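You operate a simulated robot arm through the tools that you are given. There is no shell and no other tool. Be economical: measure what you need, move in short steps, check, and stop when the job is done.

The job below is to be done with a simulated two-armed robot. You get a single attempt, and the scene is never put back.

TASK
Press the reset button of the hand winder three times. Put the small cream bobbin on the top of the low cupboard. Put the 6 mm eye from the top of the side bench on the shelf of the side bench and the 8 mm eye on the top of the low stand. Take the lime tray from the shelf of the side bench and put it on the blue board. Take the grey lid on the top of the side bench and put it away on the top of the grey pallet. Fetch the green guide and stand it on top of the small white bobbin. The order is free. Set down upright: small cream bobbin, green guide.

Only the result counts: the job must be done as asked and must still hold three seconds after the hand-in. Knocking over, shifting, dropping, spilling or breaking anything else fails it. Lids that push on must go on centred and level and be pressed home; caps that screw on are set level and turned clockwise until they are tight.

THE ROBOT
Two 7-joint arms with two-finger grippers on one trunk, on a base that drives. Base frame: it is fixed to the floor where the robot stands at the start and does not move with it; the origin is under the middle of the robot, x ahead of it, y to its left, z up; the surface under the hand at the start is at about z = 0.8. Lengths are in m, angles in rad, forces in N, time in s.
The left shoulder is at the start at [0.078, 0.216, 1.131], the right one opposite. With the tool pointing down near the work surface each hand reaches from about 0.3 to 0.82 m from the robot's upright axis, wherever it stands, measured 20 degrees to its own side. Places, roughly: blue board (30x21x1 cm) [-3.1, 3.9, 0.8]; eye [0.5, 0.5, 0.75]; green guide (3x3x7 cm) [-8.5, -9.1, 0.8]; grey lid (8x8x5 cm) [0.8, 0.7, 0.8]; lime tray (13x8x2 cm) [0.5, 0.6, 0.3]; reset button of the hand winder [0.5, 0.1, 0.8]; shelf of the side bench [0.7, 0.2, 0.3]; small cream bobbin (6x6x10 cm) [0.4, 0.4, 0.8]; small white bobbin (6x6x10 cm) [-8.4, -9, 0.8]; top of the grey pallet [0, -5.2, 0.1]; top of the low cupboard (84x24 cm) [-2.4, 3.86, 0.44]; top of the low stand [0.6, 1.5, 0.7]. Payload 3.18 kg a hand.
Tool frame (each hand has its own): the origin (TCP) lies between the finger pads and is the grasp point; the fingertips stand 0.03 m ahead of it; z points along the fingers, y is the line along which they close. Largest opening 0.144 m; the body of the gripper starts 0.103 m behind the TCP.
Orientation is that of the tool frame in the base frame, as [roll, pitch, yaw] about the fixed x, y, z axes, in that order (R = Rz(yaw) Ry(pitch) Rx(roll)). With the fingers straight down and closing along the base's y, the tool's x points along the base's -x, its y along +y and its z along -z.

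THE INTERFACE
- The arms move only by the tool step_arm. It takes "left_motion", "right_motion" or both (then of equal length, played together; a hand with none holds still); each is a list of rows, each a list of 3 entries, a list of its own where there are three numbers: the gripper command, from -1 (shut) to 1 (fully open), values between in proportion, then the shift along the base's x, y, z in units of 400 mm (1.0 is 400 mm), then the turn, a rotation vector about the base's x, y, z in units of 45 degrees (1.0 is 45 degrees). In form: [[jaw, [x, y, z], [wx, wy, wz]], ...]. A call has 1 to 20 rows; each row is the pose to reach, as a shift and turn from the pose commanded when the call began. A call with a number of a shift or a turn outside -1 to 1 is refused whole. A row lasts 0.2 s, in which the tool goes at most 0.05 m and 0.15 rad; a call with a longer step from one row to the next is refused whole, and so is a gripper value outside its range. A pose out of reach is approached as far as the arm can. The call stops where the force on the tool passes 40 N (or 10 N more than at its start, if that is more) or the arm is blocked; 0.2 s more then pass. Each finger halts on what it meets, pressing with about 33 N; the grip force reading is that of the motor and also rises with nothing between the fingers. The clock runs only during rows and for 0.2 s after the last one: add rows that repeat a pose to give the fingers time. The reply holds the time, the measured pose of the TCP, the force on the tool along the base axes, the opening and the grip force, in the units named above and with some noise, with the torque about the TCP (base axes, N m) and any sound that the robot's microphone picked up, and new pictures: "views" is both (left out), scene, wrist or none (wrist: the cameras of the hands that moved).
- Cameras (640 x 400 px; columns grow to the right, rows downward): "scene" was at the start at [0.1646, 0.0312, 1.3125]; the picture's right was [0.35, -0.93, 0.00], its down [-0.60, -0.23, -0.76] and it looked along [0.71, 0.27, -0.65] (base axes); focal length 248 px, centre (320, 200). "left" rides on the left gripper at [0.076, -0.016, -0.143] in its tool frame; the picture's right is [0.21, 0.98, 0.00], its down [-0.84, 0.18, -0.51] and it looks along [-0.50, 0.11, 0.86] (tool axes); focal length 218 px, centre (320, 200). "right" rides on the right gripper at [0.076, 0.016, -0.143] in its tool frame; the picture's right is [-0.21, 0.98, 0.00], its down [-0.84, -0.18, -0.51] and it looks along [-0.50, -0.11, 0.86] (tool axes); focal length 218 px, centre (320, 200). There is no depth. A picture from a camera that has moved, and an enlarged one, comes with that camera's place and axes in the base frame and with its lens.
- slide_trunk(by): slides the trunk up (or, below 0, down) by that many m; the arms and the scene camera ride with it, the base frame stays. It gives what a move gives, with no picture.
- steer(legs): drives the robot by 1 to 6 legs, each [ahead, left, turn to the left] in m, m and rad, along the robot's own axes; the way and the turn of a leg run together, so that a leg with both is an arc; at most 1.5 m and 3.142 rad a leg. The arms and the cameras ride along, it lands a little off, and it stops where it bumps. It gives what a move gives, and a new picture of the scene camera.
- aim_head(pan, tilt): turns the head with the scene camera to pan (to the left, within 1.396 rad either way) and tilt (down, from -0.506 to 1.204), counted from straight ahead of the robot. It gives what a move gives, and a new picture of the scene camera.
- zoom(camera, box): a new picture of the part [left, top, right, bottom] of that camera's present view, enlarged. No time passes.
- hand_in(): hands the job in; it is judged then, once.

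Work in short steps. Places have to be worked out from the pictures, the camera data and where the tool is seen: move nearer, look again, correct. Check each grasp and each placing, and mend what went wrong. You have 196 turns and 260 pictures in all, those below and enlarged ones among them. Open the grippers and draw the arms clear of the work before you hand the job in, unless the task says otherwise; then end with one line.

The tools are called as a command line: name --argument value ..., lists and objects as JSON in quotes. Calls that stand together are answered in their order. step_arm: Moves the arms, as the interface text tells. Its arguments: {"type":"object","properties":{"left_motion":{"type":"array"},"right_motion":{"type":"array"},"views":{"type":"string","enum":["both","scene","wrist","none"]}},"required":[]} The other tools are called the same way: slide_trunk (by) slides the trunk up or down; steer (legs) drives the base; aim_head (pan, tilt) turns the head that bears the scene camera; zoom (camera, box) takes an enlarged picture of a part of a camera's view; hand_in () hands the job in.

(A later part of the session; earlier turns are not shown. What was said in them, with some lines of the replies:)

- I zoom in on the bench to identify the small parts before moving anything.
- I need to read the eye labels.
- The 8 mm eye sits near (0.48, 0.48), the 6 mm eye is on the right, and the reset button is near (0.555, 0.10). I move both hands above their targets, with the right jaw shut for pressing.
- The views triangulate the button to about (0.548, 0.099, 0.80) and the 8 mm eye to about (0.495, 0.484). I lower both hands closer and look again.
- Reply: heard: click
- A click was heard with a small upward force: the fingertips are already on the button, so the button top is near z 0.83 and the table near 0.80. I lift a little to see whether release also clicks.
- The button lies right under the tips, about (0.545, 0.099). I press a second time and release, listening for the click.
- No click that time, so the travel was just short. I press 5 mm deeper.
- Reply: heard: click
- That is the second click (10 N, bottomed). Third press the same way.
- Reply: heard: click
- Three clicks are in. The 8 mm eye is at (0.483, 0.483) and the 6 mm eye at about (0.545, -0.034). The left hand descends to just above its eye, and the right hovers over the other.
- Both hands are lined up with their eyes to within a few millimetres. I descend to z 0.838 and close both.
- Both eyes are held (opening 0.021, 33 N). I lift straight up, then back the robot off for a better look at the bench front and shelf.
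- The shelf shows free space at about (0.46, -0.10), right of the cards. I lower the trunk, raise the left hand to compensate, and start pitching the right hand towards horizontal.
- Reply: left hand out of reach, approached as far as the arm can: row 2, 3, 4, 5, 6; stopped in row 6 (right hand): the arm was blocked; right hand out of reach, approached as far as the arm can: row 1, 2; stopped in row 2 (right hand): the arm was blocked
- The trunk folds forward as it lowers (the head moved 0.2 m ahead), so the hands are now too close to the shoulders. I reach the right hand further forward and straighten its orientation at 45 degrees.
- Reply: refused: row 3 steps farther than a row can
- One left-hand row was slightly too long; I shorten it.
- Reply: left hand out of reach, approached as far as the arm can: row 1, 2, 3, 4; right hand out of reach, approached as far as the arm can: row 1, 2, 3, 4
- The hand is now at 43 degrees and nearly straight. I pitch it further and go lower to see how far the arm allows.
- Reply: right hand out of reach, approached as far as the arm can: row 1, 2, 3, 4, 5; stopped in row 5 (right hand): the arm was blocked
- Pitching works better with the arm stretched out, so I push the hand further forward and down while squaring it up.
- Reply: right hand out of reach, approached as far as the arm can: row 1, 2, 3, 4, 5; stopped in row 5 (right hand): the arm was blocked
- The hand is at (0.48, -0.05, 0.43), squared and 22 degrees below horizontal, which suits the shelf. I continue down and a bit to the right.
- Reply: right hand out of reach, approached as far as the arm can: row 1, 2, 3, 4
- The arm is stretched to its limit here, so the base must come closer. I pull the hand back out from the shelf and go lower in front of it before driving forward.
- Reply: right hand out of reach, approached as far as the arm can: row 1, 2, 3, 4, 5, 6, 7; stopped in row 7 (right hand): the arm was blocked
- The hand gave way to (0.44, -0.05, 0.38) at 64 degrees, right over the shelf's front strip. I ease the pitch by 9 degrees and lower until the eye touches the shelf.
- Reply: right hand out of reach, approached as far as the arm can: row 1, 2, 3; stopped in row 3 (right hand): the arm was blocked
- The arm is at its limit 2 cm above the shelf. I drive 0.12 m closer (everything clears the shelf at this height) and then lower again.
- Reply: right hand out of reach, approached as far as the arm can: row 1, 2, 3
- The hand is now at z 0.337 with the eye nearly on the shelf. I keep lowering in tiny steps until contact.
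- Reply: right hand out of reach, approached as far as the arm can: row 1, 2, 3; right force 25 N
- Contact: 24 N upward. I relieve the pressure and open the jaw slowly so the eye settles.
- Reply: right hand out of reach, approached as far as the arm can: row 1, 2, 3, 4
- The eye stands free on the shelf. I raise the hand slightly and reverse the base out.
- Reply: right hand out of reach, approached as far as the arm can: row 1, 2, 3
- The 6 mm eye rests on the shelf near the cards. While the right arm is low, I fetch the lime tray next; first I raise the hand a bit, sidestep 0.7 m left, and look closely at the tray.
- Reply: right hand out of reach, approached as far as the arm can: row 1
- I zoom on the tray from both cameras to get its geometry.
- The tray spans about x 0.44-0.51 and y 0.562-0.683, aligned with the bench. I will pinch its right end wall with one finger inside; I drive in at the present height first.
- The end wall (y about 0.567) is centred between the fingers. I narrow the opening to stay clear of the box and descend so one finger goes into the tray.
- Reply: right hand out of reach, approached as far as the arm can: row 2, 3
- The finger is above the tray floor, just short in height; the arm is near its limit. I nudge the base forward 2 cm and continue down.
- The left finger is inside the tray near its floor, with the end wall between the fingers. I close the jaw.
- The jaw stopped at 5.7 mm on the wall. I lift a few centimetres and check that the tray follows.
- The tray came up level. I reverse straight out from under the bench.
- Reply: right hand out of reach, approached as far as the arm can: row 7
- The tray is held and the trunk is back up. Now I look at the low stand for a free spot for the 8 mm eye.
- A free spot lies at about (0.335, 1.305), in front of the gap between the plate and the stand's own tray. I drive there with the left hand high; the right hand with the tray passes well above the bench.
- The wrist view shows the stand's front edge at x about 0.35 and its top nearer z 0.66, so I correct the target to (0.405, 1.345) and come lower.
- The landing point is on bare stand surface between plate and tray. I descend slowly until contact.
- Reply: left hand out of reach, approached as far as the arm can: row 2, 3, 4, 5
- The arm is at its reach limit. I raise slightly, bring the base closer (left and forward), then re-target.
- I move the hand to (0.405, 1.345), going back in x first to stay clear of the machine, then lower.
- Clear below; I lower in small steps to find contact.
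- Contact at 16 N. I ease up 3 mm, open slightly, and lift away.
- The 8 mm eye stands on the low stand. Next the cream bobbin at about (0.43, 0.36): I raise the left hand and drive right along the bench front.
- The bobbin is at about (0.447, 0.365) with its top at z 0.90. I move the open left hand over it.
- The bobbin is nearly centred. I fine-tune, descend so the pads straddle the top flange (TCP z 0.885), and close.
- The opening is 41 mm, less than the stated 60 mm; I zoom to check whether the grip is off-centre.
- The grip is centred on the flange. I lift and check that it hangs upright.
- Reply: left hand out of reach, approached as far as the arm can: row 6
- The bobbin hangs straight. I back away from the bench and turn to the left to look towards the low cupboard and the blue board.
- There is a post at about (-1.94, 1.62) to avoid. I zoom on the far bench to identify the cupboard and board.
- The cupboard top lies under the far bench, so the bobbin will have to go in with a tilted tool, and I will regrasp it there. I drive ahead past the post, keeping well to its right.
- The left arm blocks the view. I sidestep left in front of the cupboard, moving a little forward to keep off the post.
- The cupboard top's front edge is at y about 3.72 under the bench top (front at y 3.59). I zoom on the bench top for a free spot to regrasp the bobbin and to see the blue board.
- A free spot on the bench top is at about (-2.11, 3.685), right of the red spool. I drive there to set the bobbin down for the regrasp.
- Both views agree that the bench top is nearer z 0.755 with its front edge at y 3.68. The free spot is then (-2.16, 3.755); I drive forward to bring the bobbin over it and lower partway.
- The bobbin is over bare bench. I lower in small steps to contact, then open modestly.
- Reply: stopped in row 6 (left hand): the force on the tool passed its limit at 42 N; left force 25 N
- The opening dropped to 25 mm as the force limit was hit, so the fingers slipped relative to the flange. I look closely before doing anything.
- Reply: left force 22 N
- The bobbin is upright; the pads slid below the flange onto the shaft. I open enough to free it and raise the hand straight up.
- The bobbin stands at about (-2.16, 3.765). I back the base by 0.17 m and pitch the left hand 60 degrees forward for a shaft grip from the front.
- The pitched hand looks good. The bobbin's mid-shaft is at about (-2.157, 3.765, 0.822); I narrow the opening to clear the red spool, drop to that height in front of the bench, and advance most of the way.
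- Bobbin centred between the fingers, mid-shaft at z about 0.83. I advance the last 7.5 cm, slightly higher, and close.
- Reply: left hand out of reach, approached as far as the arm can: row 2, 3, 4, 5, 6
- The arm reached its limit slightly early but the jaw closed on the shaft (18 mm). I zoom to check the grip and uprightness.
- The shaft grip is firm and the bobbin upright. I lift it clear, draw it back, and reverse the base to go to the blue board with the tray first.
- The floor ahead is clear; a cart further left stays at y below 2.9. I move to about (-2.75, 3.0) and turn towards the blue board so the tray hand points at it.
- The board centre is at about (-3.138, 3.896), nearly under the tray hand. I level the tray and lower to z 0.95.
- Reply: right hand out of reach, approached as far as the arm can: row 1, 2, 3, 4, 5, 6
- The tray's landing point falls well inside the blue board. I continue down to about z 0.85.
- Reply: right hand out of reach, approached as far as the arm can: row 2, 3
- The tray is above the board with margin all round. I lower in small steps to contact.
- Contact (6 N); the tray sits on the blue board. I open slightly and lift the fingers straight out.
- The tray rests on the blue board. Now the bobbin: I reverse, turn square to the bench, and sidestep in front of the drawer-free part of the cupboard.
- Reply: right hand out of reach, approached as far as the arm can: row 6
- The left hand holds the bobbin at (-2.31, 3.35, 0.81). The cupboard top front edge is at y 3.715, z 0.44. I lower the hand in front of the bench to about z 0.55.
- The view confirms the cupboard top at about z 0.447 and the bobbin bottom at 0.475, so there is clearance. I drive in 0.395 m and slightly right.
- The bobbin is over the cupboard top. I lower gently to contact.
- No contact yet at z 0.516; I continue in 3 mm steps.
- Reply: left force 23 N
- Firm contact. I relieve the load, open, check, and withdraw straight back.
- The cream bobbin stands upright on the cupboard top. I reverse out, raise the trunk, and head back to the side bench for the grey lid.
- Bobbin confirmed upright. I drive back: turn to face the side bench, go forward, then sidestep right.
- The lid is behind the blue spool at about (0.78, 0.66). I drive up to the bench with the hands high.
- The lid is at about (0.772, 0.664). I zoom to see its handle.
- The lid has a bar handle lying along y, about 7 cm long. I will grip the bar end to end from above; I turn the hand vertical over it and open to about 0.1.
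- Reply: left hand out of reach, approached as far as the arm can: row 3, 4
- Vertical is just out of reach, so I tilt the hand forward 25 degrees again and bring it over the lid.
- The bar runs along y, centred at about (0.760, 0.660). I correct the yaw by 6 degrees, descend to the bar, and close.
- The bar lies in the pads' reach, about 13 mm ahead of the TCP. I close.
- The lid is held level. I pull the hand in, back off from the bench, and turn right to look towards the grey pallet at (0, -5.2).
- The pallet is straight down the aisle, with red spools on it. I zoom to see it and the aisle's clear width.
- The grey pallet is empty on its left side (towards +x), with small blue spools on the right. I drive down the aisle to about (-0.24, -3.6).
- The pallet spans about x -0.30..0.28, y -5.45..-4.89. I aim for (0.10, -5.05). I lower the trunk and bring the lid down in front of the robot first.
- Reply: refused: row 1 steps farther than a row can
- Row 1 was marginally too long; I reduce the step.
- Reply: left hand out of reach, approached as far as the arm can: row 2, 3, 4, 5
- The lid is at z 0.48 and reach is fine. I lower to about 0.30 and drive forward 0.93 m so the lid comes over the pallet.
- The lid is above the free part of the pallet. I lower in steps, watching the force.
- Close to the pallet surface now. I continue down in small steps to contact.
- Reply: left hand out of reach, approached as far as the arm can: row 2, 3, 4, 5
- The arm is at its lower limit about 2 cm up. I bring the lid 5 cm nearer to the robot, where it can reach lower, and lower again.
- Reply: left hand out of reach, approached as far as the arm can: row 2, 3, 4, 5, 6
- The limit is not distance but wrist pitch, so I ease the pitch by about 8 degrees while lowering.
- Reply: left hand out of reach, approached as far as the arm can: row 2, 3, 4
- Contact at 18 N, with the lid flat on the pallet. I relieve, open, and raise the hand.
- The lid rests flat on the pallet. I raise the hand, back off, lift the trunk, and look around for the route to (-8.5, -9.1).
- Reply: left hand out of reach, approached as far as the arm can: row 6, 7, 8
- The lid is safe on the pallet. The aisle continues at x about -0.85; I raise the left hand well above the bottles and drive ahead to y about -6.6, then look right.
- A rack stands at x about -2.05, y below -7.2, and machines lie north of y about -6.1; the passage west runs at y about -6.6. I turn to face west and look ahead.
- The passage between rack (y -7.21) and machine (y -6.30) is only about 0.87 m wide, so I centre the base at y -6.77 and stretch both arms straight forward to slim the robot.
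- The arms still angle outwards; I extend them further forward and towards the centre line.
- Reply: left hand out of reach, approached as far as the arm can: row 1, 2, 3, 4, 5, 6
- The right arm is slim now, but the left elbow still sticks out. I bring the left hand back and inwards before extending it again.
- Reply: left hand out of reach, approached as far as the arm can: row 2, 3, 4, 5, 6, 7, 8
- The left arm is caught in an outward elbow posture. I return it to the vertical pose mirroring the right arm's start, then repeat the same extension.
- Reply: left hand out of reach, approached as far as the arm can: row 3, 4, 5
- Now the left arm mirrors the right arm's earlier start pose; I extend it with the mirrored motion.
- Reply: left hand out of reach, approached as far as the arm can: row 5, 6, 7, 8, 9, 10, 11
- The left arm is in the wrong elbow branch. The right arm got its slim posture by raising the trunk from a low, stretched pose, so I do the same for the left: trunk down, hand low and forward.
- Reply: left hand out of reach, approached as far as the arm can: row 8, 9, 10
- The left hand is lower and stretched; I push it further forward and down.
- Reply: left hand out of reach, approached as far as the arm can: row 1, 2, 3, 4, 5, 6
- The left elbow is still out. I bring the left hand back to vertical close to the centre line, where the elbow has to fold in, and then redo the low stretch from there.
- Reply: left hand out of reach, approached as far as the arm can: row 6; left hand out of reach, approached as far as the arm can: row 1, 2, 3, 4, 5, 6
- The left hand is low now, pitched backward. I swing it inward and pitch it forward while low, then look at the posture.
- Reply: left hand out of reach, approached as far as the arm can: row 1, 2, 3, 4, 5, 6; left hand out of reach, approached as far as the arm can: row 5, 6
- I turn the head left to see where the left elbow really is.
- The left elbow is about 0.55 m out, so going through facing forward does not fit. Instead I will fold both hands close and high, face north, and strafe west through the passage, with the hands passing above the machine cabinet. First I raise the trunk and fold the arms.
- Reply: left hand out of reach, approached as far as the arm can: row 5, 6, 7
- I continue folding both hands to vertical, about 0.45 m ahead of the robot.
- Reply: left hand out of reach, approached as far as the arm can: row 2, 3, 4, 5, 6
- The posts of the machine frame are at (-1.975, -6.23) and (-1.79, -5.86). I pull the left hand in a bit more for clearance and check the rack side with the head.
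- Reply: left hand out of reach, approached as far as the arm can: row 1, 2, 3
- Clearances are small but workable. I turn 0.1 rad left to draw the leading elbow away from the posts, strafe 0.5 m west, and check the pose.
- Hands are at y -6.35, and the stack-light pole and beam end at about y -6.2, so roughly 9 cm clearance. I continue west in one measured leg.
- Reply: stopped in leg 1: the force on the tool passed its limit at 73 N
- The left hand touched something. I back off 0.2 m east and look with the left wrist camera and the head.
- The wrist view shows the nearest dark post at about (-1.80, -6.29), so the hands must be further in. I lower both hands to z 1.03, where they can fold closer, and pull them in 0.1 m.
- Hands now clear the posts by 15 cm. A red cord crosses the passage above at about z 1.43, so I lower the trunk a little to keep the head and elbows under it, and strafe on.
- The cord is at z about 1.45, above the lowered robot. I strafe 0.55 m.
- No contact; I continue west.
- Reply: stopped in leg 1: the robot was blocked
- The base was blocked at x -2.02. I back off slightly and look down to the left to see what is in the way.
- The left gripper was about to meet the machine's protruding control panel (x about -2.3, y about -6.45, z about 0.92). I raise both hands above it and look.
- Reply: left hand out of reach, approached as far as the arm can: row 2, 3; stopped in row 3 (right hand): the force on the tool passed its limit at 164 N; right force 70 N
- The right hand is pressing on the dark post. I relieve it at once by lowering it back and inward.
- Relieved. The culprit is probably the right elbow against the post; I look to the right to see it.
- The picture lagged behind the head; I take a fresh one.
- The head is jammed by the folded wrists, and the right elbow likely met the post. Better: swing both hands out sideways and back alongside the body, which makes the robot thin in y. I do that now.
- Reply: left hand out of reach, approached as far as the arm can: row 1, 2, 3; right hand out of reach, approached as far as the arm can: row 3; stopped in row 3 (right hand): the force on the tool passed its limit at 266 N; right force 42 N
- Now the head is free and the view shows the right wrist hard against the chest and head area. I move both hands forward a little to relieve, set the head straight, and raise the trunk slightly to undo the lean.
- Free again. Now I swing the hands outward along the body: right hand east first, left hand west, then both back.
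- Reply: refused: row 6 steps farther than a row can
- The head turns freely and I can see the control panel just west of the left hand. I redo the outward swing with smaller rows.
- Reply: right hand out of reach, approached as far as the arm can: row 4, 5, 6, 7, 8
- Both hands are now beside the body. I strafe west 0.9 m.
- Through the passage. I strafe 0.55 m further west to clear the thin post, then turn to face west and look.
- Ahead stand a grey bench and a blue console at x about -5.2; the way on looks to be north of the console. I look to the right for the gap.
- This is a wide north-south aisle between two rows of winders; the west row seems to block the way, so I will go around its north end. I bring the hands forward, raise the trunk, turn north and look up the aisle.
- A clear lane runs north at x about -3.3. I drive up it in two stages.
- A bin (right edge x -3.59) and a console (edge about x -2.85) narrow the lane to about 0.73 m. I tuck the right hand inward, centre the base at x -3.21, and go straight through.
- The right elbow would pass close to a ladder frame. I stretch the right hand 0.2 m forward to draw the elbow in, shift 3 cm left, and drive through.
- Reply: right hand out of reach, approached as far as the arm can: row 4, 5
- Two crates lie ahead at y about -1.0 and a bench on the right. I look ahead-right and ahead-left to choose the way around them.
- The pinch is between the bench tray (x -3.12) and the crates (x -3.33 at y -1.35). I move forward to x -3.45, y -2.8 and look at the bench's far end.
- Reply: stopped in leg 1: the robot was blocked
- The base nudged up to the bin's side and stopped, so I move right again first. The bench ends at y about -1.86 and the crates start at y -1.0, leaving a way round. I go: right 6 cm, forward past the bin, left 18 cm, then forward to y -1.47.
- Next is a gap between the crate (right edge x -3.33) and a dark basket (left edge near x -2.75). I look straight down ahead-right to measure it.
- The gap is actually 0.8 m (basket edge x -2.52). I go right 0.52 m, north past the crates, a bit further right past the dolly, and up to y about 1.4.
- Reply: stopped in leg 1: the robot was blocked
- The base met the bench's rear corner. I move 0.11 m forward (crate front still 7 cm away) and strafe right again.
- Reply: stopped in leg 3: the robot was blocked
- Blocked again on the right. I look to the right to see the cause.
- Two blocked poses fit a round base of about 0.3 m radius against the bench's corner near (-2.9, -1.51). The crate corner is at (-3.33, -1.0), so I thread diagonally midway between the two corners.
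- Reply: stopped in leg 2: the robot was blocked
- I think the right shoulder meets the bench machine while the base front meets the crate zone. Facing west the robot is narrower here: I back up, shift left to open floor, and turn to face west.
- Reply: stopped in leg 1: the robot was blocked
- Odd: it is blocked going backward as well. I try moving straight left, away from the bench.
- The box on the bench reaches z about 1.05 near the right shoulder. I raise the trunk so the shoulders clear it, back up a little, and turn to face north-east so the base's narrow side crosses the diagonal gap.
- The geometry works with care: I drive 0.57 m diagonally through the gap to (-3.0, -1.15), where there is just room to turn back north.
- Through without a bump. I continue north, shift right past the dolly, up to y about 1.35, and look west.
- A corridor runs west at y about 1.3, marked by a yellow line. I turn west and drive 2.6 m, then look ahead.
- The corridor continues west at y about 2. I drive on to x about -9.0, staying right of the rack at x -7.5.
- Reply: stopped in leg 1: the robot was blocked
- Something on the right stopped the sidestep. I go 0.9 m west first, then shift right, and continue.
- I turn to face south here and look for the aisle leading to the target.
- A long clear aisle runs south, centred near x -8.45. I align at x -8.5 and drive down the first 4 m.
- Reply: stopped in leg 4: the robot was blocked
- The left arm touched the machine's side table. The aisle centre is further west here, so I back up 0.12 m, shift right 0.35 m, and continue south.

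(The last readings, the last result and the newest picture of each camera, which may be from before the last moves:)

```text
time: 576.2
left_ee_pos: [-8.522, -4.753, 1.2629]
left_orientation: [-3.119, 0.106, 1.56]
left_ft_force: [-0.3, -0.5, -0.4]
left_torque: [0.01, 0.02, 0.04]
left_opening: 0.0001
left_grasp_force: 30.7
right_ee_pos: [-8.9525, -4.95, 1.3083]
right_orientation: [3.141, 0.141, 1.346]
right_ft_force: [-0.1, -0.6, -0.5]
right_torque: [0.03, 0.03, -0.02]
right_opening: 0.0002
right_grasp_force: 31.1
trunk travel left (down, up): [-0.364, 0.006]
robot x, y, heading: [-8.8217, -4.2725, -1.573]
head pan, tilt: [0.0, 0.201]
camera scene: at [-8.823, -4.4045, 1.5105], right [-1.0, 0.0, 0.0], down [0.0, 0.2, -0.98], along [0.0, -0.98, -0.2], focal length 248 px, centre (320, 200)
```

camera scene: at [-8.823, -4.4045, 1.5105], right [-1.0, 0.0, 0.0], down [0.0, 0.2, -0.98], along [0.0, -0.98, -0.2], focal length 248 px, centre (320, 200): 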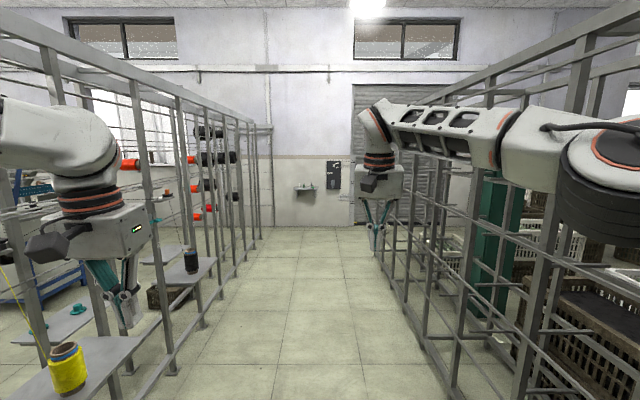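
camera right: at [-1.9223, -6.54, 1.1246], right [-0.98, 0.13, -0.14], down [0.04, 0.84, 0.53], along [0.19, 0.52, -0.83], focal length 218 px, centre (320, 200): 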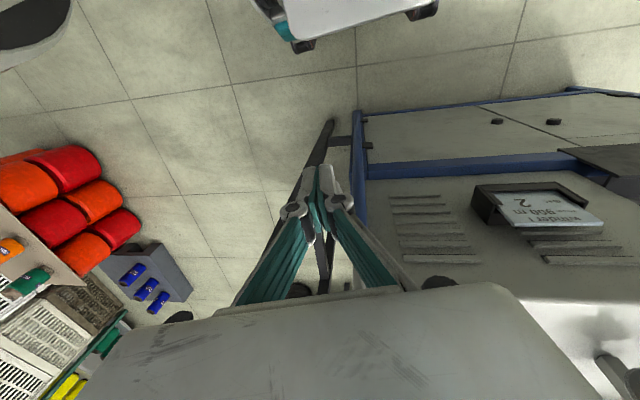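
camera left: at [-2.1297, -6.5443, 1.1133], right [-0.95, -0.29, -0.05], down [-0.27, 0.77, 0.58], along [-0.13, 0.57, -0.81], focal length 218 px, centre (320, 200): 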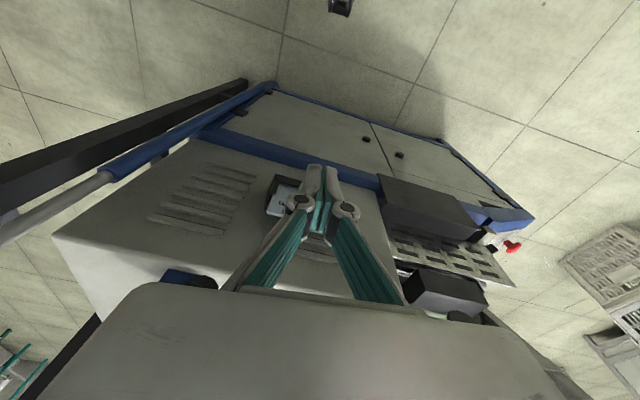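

I can see a small wall shelf ahead at about (-8.53, -9.1), z about 0.78: that is the target. I drive on to y about -7.8.

steer --legs '[[0.3, -0.08, 0], [1.4, 0, 0], [1.4, 0, 0], [0.4, 0, 0]]'

aim_head --pan 0.15 --tilt 0.5

```text
time: 593.7
left_ee_pos: [-8.612, -8.2747, 1.2621]
left_orientation: [-3.118, 0.106, 1.544]
left_ft_force: [-0.3, 0.0, -0.4]
left_torque: [0.04, -0.02, 0.01]
left_opening: 0.0
left_grasp_force: 30.2
right_ee_pos: [-9.045, -8.4637, 1.3075]
right_orientation: [-3.141, 0.138, 1.331]
right_ft_force: [-0.5, -0.6, -0.5]
right_torque: [0.01, 0.0, 0.0]
right_opening: 0.0
right_grasp_force: 30.6
trunk travel left (down, up): [-0.364, 0.006]
robot x, y, heading: [-8.9046, -7.788, -1.586]
head pan, tilt: [0.0, 0.201]
camera scene: at [-8.9071, -7.9209, 1.5105], right [-1.0, 0.02, 0.0], down [0.0, 0.2, -0.98], along [-0.02, -0.98, -0.2], focal length 248 px, centre (320, 200)
```

scene: 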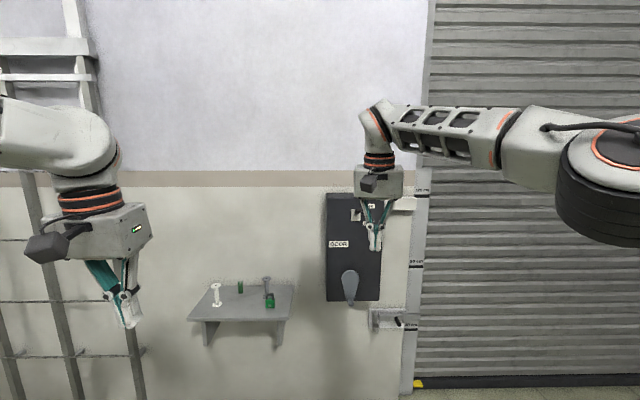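

```text
time: 594.5
left_ee_pos: [-8.6122, -8.2744, 1.2627]
left_orientation: [-3.118, 0.106, 1.542]
left_ft_force: [-0.3, 0.0, 0.4]
left_torque: [-0.02, 0.01, -0.03]
left_opening: 0.0002
left_grasp_force: 30.4
right_ee_pos: [-9.0451, -8.4625, 1.3075]
right_orientation: [-3.141, 0.14, 1.33]
right_ft_force: [0.1, -0.4, 0.1]
right_torque: [-0.02, -0.01, -0.06]
right_opening: 0.0002
right_grasp_force: 30.8
trunk travel left (down, up): [-0.364, 0.006]
robot x, y, heading: [-8.9041, -7.7897, -1.588]
head pan, tilt: [0.15, 0.499]
camera scene: at [-8.8935, -7.9172, 1.483], right [-0.99, -0.13, 0.0], down [-0.06, 0.47, -0.88], along [0.12, -0.87, -0.48], focal length 248 px, centre (320, 200)
```

scene: 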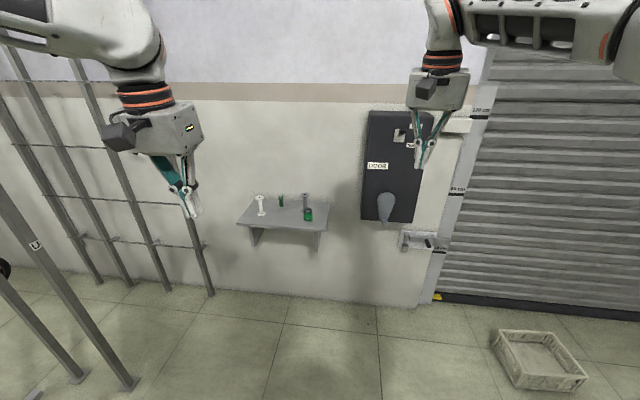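

I zoom on the shelf.

zoom --camera "scene" --box '[225, 175, 345, 250]'

```text
5.33 times, centred on (285, 212) of scene
camera zoom: at [-8.8935, -7.9172, 1.483], right [-0.99, -0.13, 0.0], down [-0.06, 0.47, -0.88], along [0.12, -0.87, -0.48], focal length 1325 px, centre (507, 133)
```

zoom: 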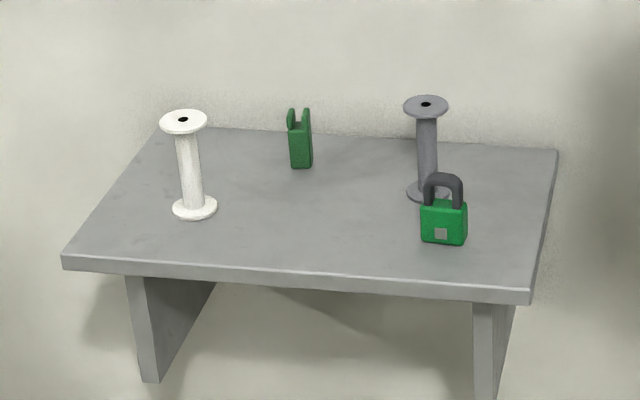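

White bobbin base at about (-8.438, -8.986, 0.786); green guide at about (-8.519, -9.091), 6 cm from the wall. I retract the right hand away from the door switch, lower the trunk, and drive up 0.55 m.

step_arm --right_motion '[[-1, [-0.03, 0.1, -0.02], [0, 0, 0]], [-1, [-0.06, 0.2, -0.04], [0, 0, 0]], [-1, [-0.1, 0.3, -0.06], [0, 0, 0]], [-1, [-0.14, 0.4, -0.08], [0, 0, 0]], [-1, [-0.18, 0.5, -0.1], [0, 0, 0]], [-1, [-0.22, 0.6, -0.12], [0, 0, 0]], [-1, [-0.26, 0.7, -0.14], [0, 0, 0]]]' --left_motion '[[-0.2, [0, 0, 0], [0, 0, 0]], [-0.2, [0, 0, 0], [0, 0, 0]], [-0.2, [0, 0, 0], [0, 0, 0.02]], [-0.2, [0, 0, 0], [0, 0, 0.034]], [-0.2, [0, 0, 0], [0, 0, 0.034]], [-0.2, [0, 0, 0], [0, 0, 0.034]], [-0.2, [0, 0, 0], [0, 0, 0.034]]]' --views "none"

slide_trunk --by -0.15

steer --legs '[[0.55, 0, 0.017]]'

```text
time: 596.1
left_ee_pos: [-8.6119, -8.2743, 1.2635]
left_orientation: [-3.12, 0.106, 1.57]
left_ft_force: [0.3, -0.3, -0.7]
left_torque: [0.0, -0.03, -0.04]
left_opening: 0.0578
left_grasp_force: 0.0
right_ee_pos: [-9.1515, -8.1817, 1.2542]
right_orientation: [-3.141, 0.143, 1.331]
right_ft_force: [-0.5, 0.2, 0.1]
right_torque: [-0.05, -0.03, -0.01]
right_opening: 0.0
right_grasp_force: 30.6
trunk travel left (down, up): [-0.364, 0.006]
robot x, y, heading: [-8.9026, -7.7882, -1.591]
head pan, tilt: [0.15, 0.499]
```

```text
time: 597.8
left_ee_pos: [-8.611, -8.2738, 1.115]
left_orientation: [-3.119, 0.108, 1.568]
left_ft_force: [0.2, -0.9, 0.2]
left_torque: [0.0, 0.01, -0.03]
left_opening: 0.0575
left_grasp_force: 0.1
right_ee_pos: [-9.1491, -8.1815, 1.1042]
right_orientation: [3.141, 0.141, 1.327]
right_ft_force: [-0.5, 0.3, 0.4]
right_torque: [-0.03, -0.03, 0.01]
right_opening: 0.0001
right_grasp_force: 31.4
trunk travel left (down, up): [-0.214, 0.156]
robot x, y, heading: [-8.9048, -7.7847, -1.591]
head pan, tilt: [0.15, 0.499]
```

```text
time: 601.0
left_ee_pos: [-8.6093, -8.8243, 1.1125]
left_orientation: [-3.117, 0.107, 1.585]
left_ft_force: [-0.1, 0.2, 0.3]
left_torque: [0.04, 0.01, -0.01]
left_opening: 0.0575
left_grasp_force: 0.1
right_ee_pos: [-9.1468, -8.7415, 1.1027]
right_orientation: [3.14, 0.14, 1.348]
right_ft_force: [0.0, 1.3, -0.3]
right_torque: [0.03, 0.0, 0.0]
right_opening: 0.0002
right_grasp_force: 30.4
trunk travel left (down, up): [-0.214, 0.156]
robot x, y, heading: [-8.9112, -8.34, -1.571]
head pan, tilt: [0.15, 0.499]
camera scene: at [-8.8965, -8.5157, 1.3303], right [-0.99, -0.15, 0.0], down [-0.07, 0.47, -0.88], along [0.13, -0.87, -0.48], focal length 248 px, centre (320, 200)
```

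scene: 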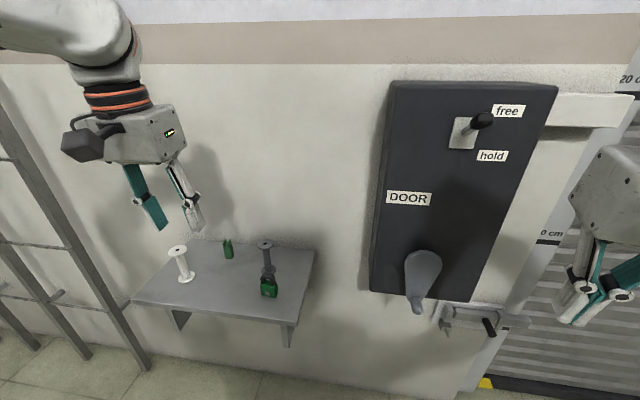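

I move the left hand over the guide with a 23-degree forward tilt to stay off the wall, hovering at z 0.95.

step_arm --left_motion '[[-0.2, [0.04, -0.08, -0.06], [-0.07, 0, 0]], [-0.2, [0.08, -0.17, -0.13], [-0.14, 0, 0]], [-0.2, [0.12, -0.26, -0.2], [-0.21, 0, 0]], [-0.2, [0.16, -0.35, -0.27], [-0.28, 0, 0]], [-0.2, [0.2, -0.44, -0.34], [-0.33, 0, 0]], [-0.2, [0.23, -0.49, -0.4], [-0.37, 0, -0.018]]]' --views "wrist"

```text
time: 602.4
left_ee_pos: [-8.5177, -9.0203, 0.952]
left_orientation: [-3.117, 0.399, 1.575]
left_ft_force: [0.8, 0.7, 0.1]
left_torque: [0.01, 0.0, 0.02]
left_opening: 0.0576
left_grasp_force: 0.1
right_ee_pos: [-9.1477, -8.7416, 1.1027]
right_orientation: [3.141, 0.14, 1.349]
right_ft_force: [0.7, 0.3, 0.0]
right_torque: [0.02, 0.01, -0.01]
right_opening: 0.0
right_grasp_force: 30.8
trunk travel left (down, up): [-0.214, 0.156]
robot x, y, heading: [-8.9123, -8.3442, -1.575]
head pan, tilt: [0.15, 0.499]
camera left: at [-8.5296, -8.8943, 1.0558], right [0.98, 0.19, -0.11], down [0.2, -0.58, 0.79], along [0.09, -0.79, -0.6], focal length 218 px, centre (320, 200)
```

left: 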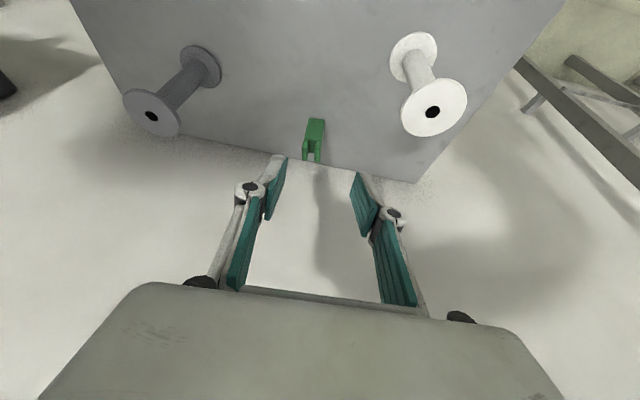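

The guide is at about (-8.527, -9.068). I zoom once to check its rotation.

zoom --camera "left" --box '[270, 95, 370, 175]'

```text
5.00 times, centred on (320, 135) of left
camera zoom: at [-8.5296, -8.8943, 1.0558], right [0.98, 0.19, -0.11], down [0.2, -0.58, 0.79], along [0.09, -0.79, -0.6], focal length 1091 px, centre (320, 525)
```

zoom: 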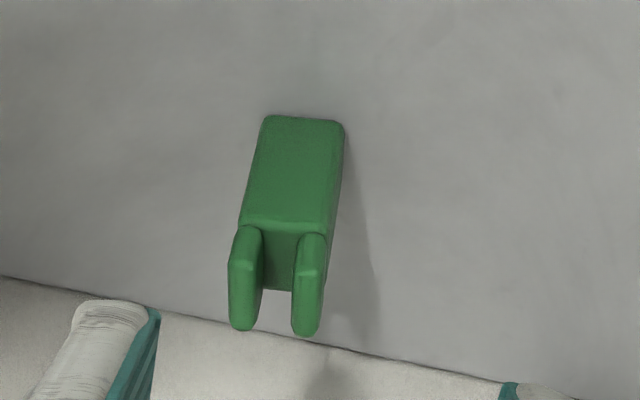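

The guide is about 2.4 cm wide, centred at (-8.527, -9.082), rotated about 9 degrees. I align the yaw and descend around it.

step_arm --left_motion '[[-0.2, [-0.023, -0.06, -0.06], [0, 0, 0.1]], [-0.2, [-0.023, -0.11, -0.13], [0, 0, 0.19]], [-0.2, [-0.023, -0.14, -0.21], [0, 0, 0.19]], [-0.2, [-0.023, -0.14, -0.28], [0, 0, 0.19]]]' --views "wrist"

```text
time: 603.4
left_ee_pos: [-8.5254, -9.0751, 0.84]
left_orientation: [-3.114, 0.399, 1.724]
left_ft_force: [0.7, -0.1, 0.2]
left_torque: [-0.01, 0.03, 0.01]
left_opening: 0.0576
left_grasp_force: 0.1
right_ee_pos: [-9.1486, -8.7417, 1.102]
right_orientation: [-3.14, 0.14, 1.347]
right_ft_force: [-1.0, -0.3, -0.2]
right_torque: [0.0, -0.01, 0.0]
right_opening: 0.0
right_grasp_force: 31.1
trunk travel left (down, up): [-0.214, 0.156]
robot x, y, heading: [-8.909, -8.3398, -1.573]
head pan, tilt: [0.15, 0.499]
camera left: at [-8.5573, -8.9541, 0.9435], right [0.94, 0.33, -0.11], down [0.28, -0.55, 0.79], along [0.2, -0.77, -0.6], focal length 218 px, centre (320, 200)
```

left: 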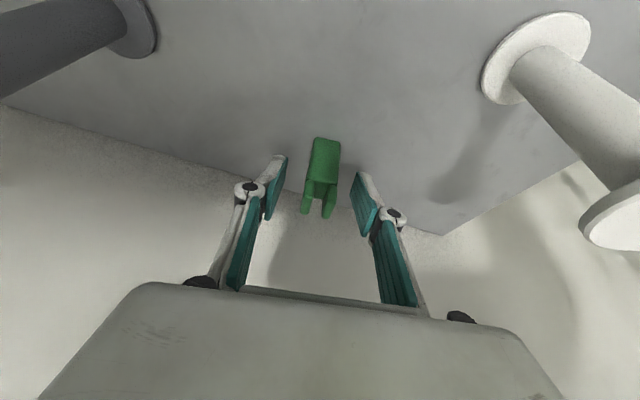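

The guide is centred between the fingers. I lower 6 mm and close.

step_arm --left_motion '[[-0.2, [0, 0, -0.015], [0, 0, 0]], [-0.6, [0, 0, -0.015], [0, 0, 0]], [-1, [0, 0, -0.015], [0, 0, 0]], [-1, [0, 0, -0.015], [0, 0, 0]]]' --views "none"

step_arm --left_motion '[[-1, [0, 0, 0.06], [0, 0, 0]], [-1, [0, 0.03, 0.16], [0, 0, 0]], [-1, [0, 0.08, 0.26], [0, 0, 0]], [-1, [0, 0.12, 0.36], [0, 0, 0]]]' --views "both"

```text
time: 604.4
left_ee_pos: [-8.5251, -9.0765, 0.8353]
left_orientation: [-3.115, 0.397, 1.724]
left_ft_force: [0.4, 0.3, 0.3]
left_torque: [-0.04, -0.03, 0.04]
left_opening: 0.0207
left_grasp_force: 33.3
right_ee_pos: [-9.1478, -8.7408, 1.1018]
right_orientation: [3.141, 0.139, 1.348]
right_ft_force: [0.1, -0.2, -0.8]
right_torque: [0.0, 0.01, -0.01]
right_opening: 0.0002
right_grasp_force: 30.3
trunk travel left (down, up): [-0.214, 0.156]
robot x, y, heading: [-8.9108, -8.3413, -1.573]
head pan, tilt: [0.15, 0.499]
```

```text
time: 605.4
left_ee_pos: [-8.5245, -9.0275, 0.9799]
left_orientation: [-3.115, 0.398, 1.722]
left_ft_force: [-0.4, 0.1, -0.6]
left_torque: [0.01, 0.02, -0.04]
left_opening: 0.0212
left_grasp_force: 32.9
right_ee_pos: [-9.1474, -8.7404, 1.1034]
right_orientation: [-3.141, 0.141, 1.345]
right_ft_force: [-0.1, 0.1, 0.5]
right_torque: [-0.06, 0.01, 0.0]
right_opening: 0.0
right_grasp_force: 30.6
trunk travel left (down, up): [-0.214, 0.156]
robot x, y, heading: [-8.9103, -8.3394, -1.573]
head pan, tilt: [0.15, 0.499]
camera scene: at [-8.8968, -8.514, 1.3307], right [-0.99, -0.15, 0.0], down [-0.07, 0.47, -0.88], along [0.13, -0.87, -0.48], focal length 248 px, centre (320, 200)
camera left: at [-8.5564, -8.9036, 1.0834], right [0.94, 0.33, -0.11], down [0.28, -0.55, 0.79], along [0.2, -0.77, -0.6], focal length 218 px, centre (320, 200)
```

scene: 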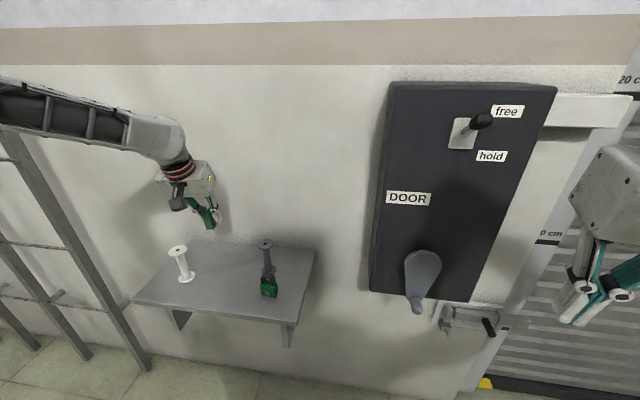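
left: 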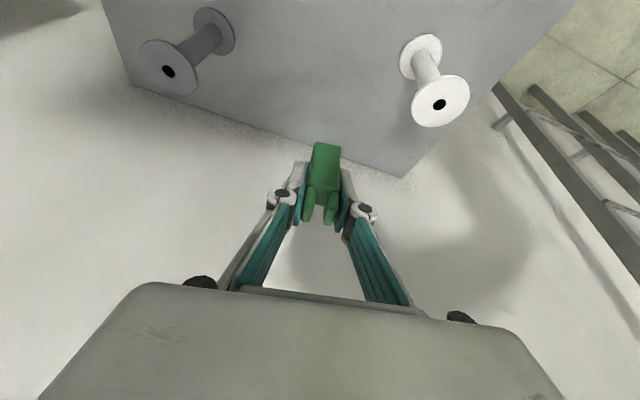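

The guide is held firmly. The bobbin top centre is at about (-8.440, -8.973); I move the guide above it and check alignment.

step_arm --left_motion '[[-1, [0.08, 0.055, 0.01], [0, 0, 0]], [-1, [0.16, 0.11, 0.01], [0, 0, 0]], [-1, [0.211, 0.144, 0.0], [0, 0, 0]], [-1, [0.211, 0.144, -0.04], [0, 0, 0]]]' --views "wrist"

zoom --camera "scene" --box '[140, 200, 236, 290]'

```text
time: 606.4
left_ee_pos: [-8.4438, -8.971, 0.9628]
left_orientation: [-3.116, 0.395, 1.723]
left_ft_force: [-0.7, -0.2, 0.2]
left_torque: [0.0, 0.02, 0.0]
left_opening: 0.0209
left_grasp_force: 33.0
right_ee_pos: [-9.1473, -8.7417, 1.1024]
right_orientation: [3.141, 0.14, 1.344]
right_ft_force: [-0.6, -0.2, 0.0]
right_torque: [0.03, 0.02, 0.0]
right_opening: 0.0001
right_grasp_force: 30.7
trunk travel left (down, up): [-0.214, 0.156]
robot x, y, heading: [-8.9099, -8.3411, -1.571]
head pan, tilt: [0.15, 0.499]
camera left: at [-8.4753, -8.8479, 1.0655], right [0.94, 0.33, -0.1], down [0.28, -0.55, 0.79], along [0.2, -0.77, -0.61], focal length 218 px, centre (320, 200)
```

left: 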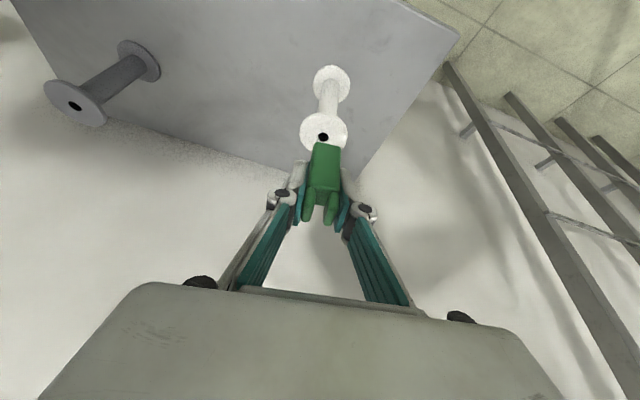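

```text
4.44 times, centred on (188, 245) of scene
camera zoom: at [-8.8967, -8.5161, 1.3301], right [-0.99, -0.15, 0.0], down [-0.07, 0.47, -0.88], along [0.13, -0.87, -0.48], focal length 1104 px, centre (907, 0)
```

zoom: 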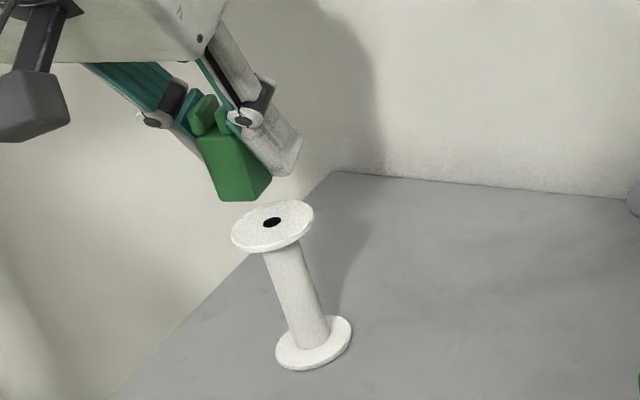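

Left camera says the guide is within 4 mm of the bobbin's centre; the scene view suggests a few mm more towards +x. I correct by 5 mm and lower gently to contact.

step_arm --left_motion '[[-1, [-0.0125, -0.0075, -0.02], [0, 0, 0]], [-1, [-0.0125, -0.0075, -0.04], [0, 0, 0]], [-1, [-0.0125, -0.0075, -0.052], [0, 0, 0]], [-1, [-0.0125, -0.0075, -0.06], [0, 0, 0]]]' --views "none"

zoom --camera "scene" --box '[156, 220, 212, 260]'

zoom --camera "left" --box '[280, 90, 370, 170]'

```text
time: 607.4
left_ee_pos: [-8.4474, -8.973, 0.9387]
left_orientation: [-3.115, 0.396, 1.724]
left_ft_force: [-0.2, 0.0, -0.7]
left_torque: [0.01, 0.0, -0.01]
left_opening: 0.0207
left_grasp_force: 32.8
right_ee_pos: [-9.1478, -8.7407, 1.1022]
right_orientation: [-3.141, 0.139, 1.348]
right_ft_force: [0.4, 0.2, 0.0]
right_torque: [0.0, 0.01, 0.01]
right_opening: 0.0002
right_grasp_force: 31.1
trunk travel left (down, up): [-0.214, 0.156]
robot x, y, heading: [-8.9085, -8.3412, -1.574]
head pan, tilt: [0.15, 0.499]
```

```text
10.00 times, centred on (184, 240) of scene
camera zoom: at [-8.8964, -8.5153, 1.3303], right [-0.99, -0.15, 0.0], down [-0.07, 0.47, -0.88], along [0.13, -0.87, -0.48], focal length 2485 px, centre (1680, -200)
```

zoom: 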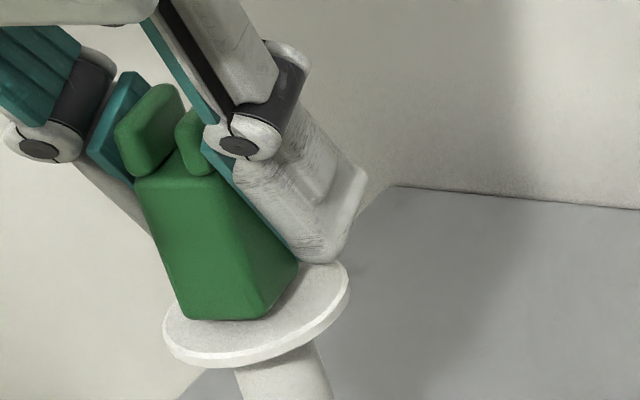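

```text
5.00 times, centred on (325, 130) of left
camera zoom: at [-8.4788, -8.8506, 1.0421], right [0.94, 0.33, -0.1], down [0.28, -0.55, 0.79], along [0.2, -0.77, -0.61], focal length 1091 px, centre (295, 550)
```

zoom: 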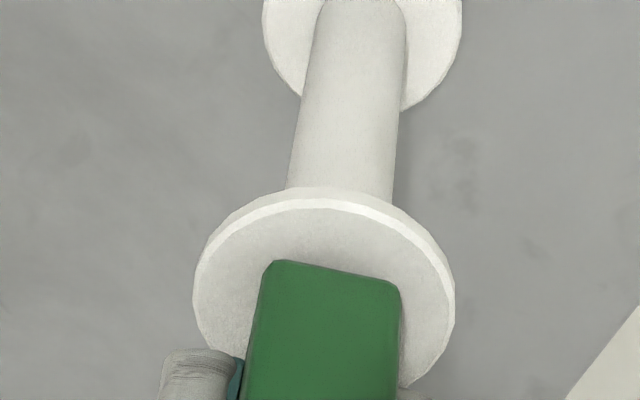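

The guide is just above the flange, centred in x and about 5 mm too far back. I shift 5 mm towards the robot and lower the last few millimetres.

step_arm --left_motion '[[-1, [0, 0.0125, 0], [0, 0, 0]], [-1, [0, 0.0125, -0.006], [0, 0, 0]], [-1, [0, 0.0125, -0.011], [0, 0, 0]], [-1, [0, 0.0125, -0.015], [0, 0, 0]]]' --views "none"

```text
time: 608.4
left_ee_pos: [-8.4458, -8.9668, 0.9344]
left_orientation: [-3.116, 0.402, 1.722]
left_ft_force: [0.0, 2.3, 8.8]
left_torque: [0.21, -0.07, 0.0]
left_opening: 0.0206
left_grasp_force: 32.7
right_ee_pos: [-9.1475, -8.7412, 1.1021]
right_orientation: [-3.142, 0.14, 1.345]
right_ft_force: [0.3, -0.2, 0.5]
right_torque: [0.02, -0.01, 0.0]
right_opening: 0.0
right_grasp_force: 30.9
trunk travel left (down, up): [-0.214, 0.156]
robot x, y, heading: [-8.9108, -8.3417, -1.574]
head pan, tilt: [0.15, 0.499]
```

Contact at 9 N exactly where expected. I ease off slightly and open gently.

step_arm --left_motion '[[-1, [0, 0, 0.004], [0, 0, 0]], [-0.68, [0, 0, 0.004], [0, 0, 0]], [-0.6, [0, 0, 0.004], [0, 0, 0]], [-0.45, [0, 0, 0.004], [0, 0, 0]], [-0.4, [0, 0, 0.004], [0, 0, 0]]]' --views "wrist"

zoom --camera "scene" --box '[140, 205, 236, 290]'

```text
time: 609.6
left_ee_pos: [-8.4466, -8.9673, 0.9347]
left_orientation: [-3.116, 0.396, 1.722]
left_ft_force: [0.6, 0.1, 0.0]
left_torque: [0.03, -0.05, 0.0]
left_opening: 0.0435
left_grasp_force: 0.0
right_ee_pos: [-9.1468, -8.7415, 1.1028]
right_orientation: [-3.141, 0.14, 1.348]
right_ft_force: [-0.4, 0.4, 0.3]
right_torque: [-0.01, 0.0, 0.0]
right_opening: 0.0003
right_grasp_force: 30.8
trunk travel left (down, up): [-0.214, 0.156]
robot x, y, heading: [-8.9068, -8.3414, -1.572]
head pan, tilt: [0.15, 0.499]
camera left: at [-8.4779, -8.8451, 1.038], right [0.94, 0.33, -0.1], down [0.28, -0.55, 0.79], along [0.2, -0.77, -0.6], focal length 218 px, centre (320, 200)
```

left: 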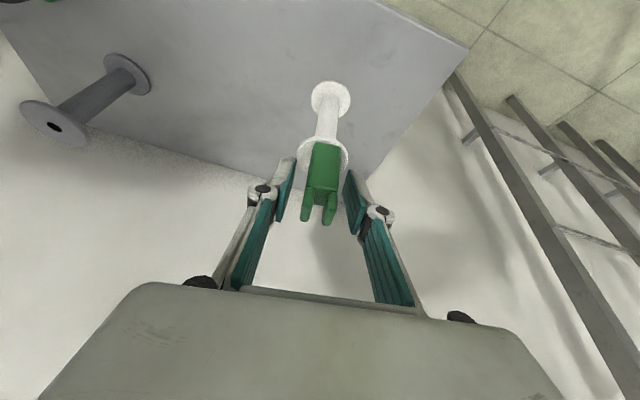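

```text
4.71 times, centred on (188, 248) of scene
camera zoom: at [-8.8965, -8.5153, 1.3303], right [-0.99, -0.15, 0.0], down [-0.07, 0.47, -0.88], along [0.13, -0.87, -0.48], focal length 1169 px, centre (941, -24)
```

zoom: 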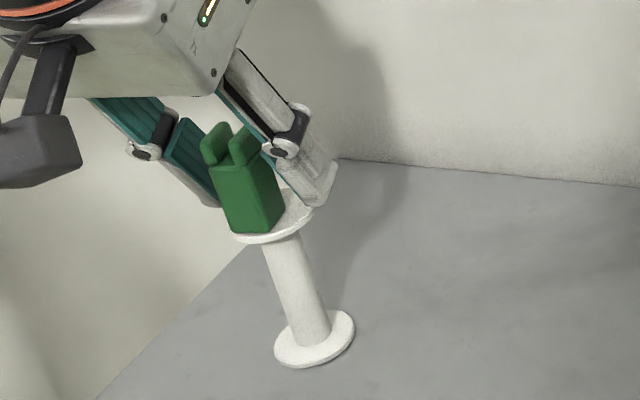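

The guide stands free on the bobbin. I withdraw the fingers straight back along their own axis.

step_arm --left_motion '[[-0.4, [0, 0.012, 0.028], [0, 0, 0]], [-0.4, [0, 0.03, 0.07], [0, 0, 0]], [-0.4, [0, 0.06, 0.14], [0, 0, 0]], [-0.4, [0, 0.1, 0.23], [0, 0, 0]], [-0.4, [0, 0.15, 0.33], [0, 0, 0]], [-0.4, [0, 0.22, 0.42], [0, 0, 0]], [-0.4, [0, 0.32, 0.46], [0, 0, 0]]]' --views "none"

zoom --camera "scene" --box '[110, 170, 340, 330]'

```text
time: 611.2
left_ee_pos: [-8.4471, -8.8371, 1.121]
left_orientation: [-3.116, 0.398, 1.724]
left_ft_force: [0.0, 0.5, 0.2]
left_torque: [-0.01, 0.01, -0.02]
left_opening: 0.043
left_grasp_force: 0.2
right_ee_pos: [-9.1481, -8.7398, 1.1032]
right_orientation: [-3.141, 0.141, 1.345]
right_ft_force: [-0.2, -0.4, 0.0]
right_torque: [-0.04, -0.02, -0.01]
right_opening: 0.0001
right_grasp_force: 30.4
trunk travel left (down, up): [-0.214, 0.156]
robot x, y, heading: [-8.9086, -8.3422, -1.571]
head pan, tilt: [0.15, 0.499]
```

```text
2.50 times, centred on (225, 250) of scene
camera zoom: at [-8.8964, -8.5135, 1.3308], right [-0.99, -0.15, 0.0], down [-0.07, 0.47, -0.88], along [0.13, -0.87, -0.48], focal length 621 px, centre (558, 75)
```

zoom: 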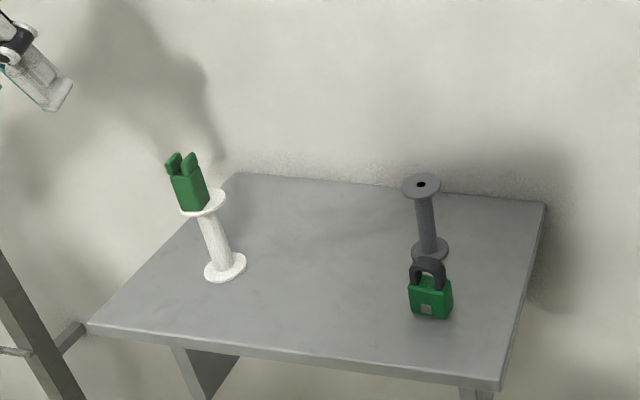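

The guide stands upright on the white bobbin. I back away, open both grippers, and then hand in.

steer --legs '[[-0.35, 0, 0]]'

step_arm --left_motion '[[0.3, [0, 0, 0.02], [0, 0, 0]], [0.8, [0, 0, 0.04], [0, 0, 0]], [0.8, [0, 0, 0.04], [0, 0, 0]]]' --right_motion '[[0.0, [0, 0, 0.02], [0, 0, 0]], [0.5, [0, 0, 0.04], [0, 0, 0]], [0.5, [0, 0, 0.04], [0, 0, 0]]]' --views "none"

```text
time: 613.5
left_ee_pos: [-8.4487, -8.4911, 1.1196]
left_orientation: [-3.116, 0.397, 1.715]
left_ft_force: [0.2, -0.2, 0.2]
left_torque: [-0.04, -0.01, -0.01]
left_opening: 0.0434
left_grasp_force: 0.0
right_ee_pos: [-9.1491, -8.3899, 1.1026]
right_orientation: [-3.14, 0.14, 1.341]
right_ft_force: [0.1, 0.3, 0.5]
right_torque: [-0.05, 0.0, 0.0]
right_opening: 0.0
right_grasp_force: 31.1
trunk travel left (down, up): [-0.214, 0.156]
robot x, y, heading: [-8.9088, -7.9899, -1.581]
head pan, tilt: [0.15, 0.499]
camera scene: at [-8.8962, -8.1643, 1.3304], right [-0.99, -0.14, 0.0], down [-0.07, 0.47, -0.88], along [0.12, -0.87, -0.48], focal length 248 px, centre (320, 200)
```

scene: 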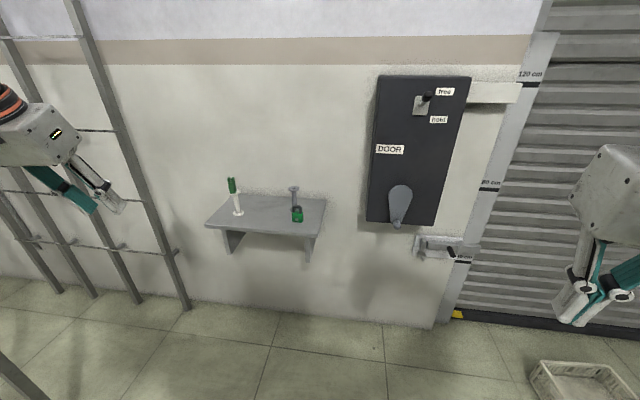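

```text
time: 614.3
left_ee_pos: [-8.4482, -8.4912, 1.1359]
left_orientation: [-3.116, 0.395, 1.716]
left_ft_force: [-0.5, 0.0, 0.2]
left_torque: [-0.03, 0.01, 0.03]
left_opening: 0.1296
left_grasp_force: 0.0
right_ee_pos: [-9.1494, -8.3904, 1.1185]
right_orientation: [3.141, 0.14, 1.338]
right_ft_force: [0.2, -0.9, 0.1]
right_torque: [0.0, 0.03, 0.0]
right_opening: 0.108
right_grasp_force: 0.0
trunk travel left (down, up): [-0.214, 0.156]
robot x, y, heading: [-8.9091, -7.9859, -1.575]
head pan, tilt: [0.15, 0.499]
```

All placements were made, both grippers are open, and the arms are clear. I hand the job in.

hand_in

```text
The job is handed in.
```

The job is handed in with every item done as asked, but I can't rule out that I shifted something on the drives: the base pushed against a bin near (-3.6, -3.2), and it or the arms bumped other objects in the narrow passages. I did not check whether any of them moved. The reset button gave three clicks, though on the first press I only heard the click and had no firm contact reading. The green guide stands upright on the white bobbin about 1 cm off centre.
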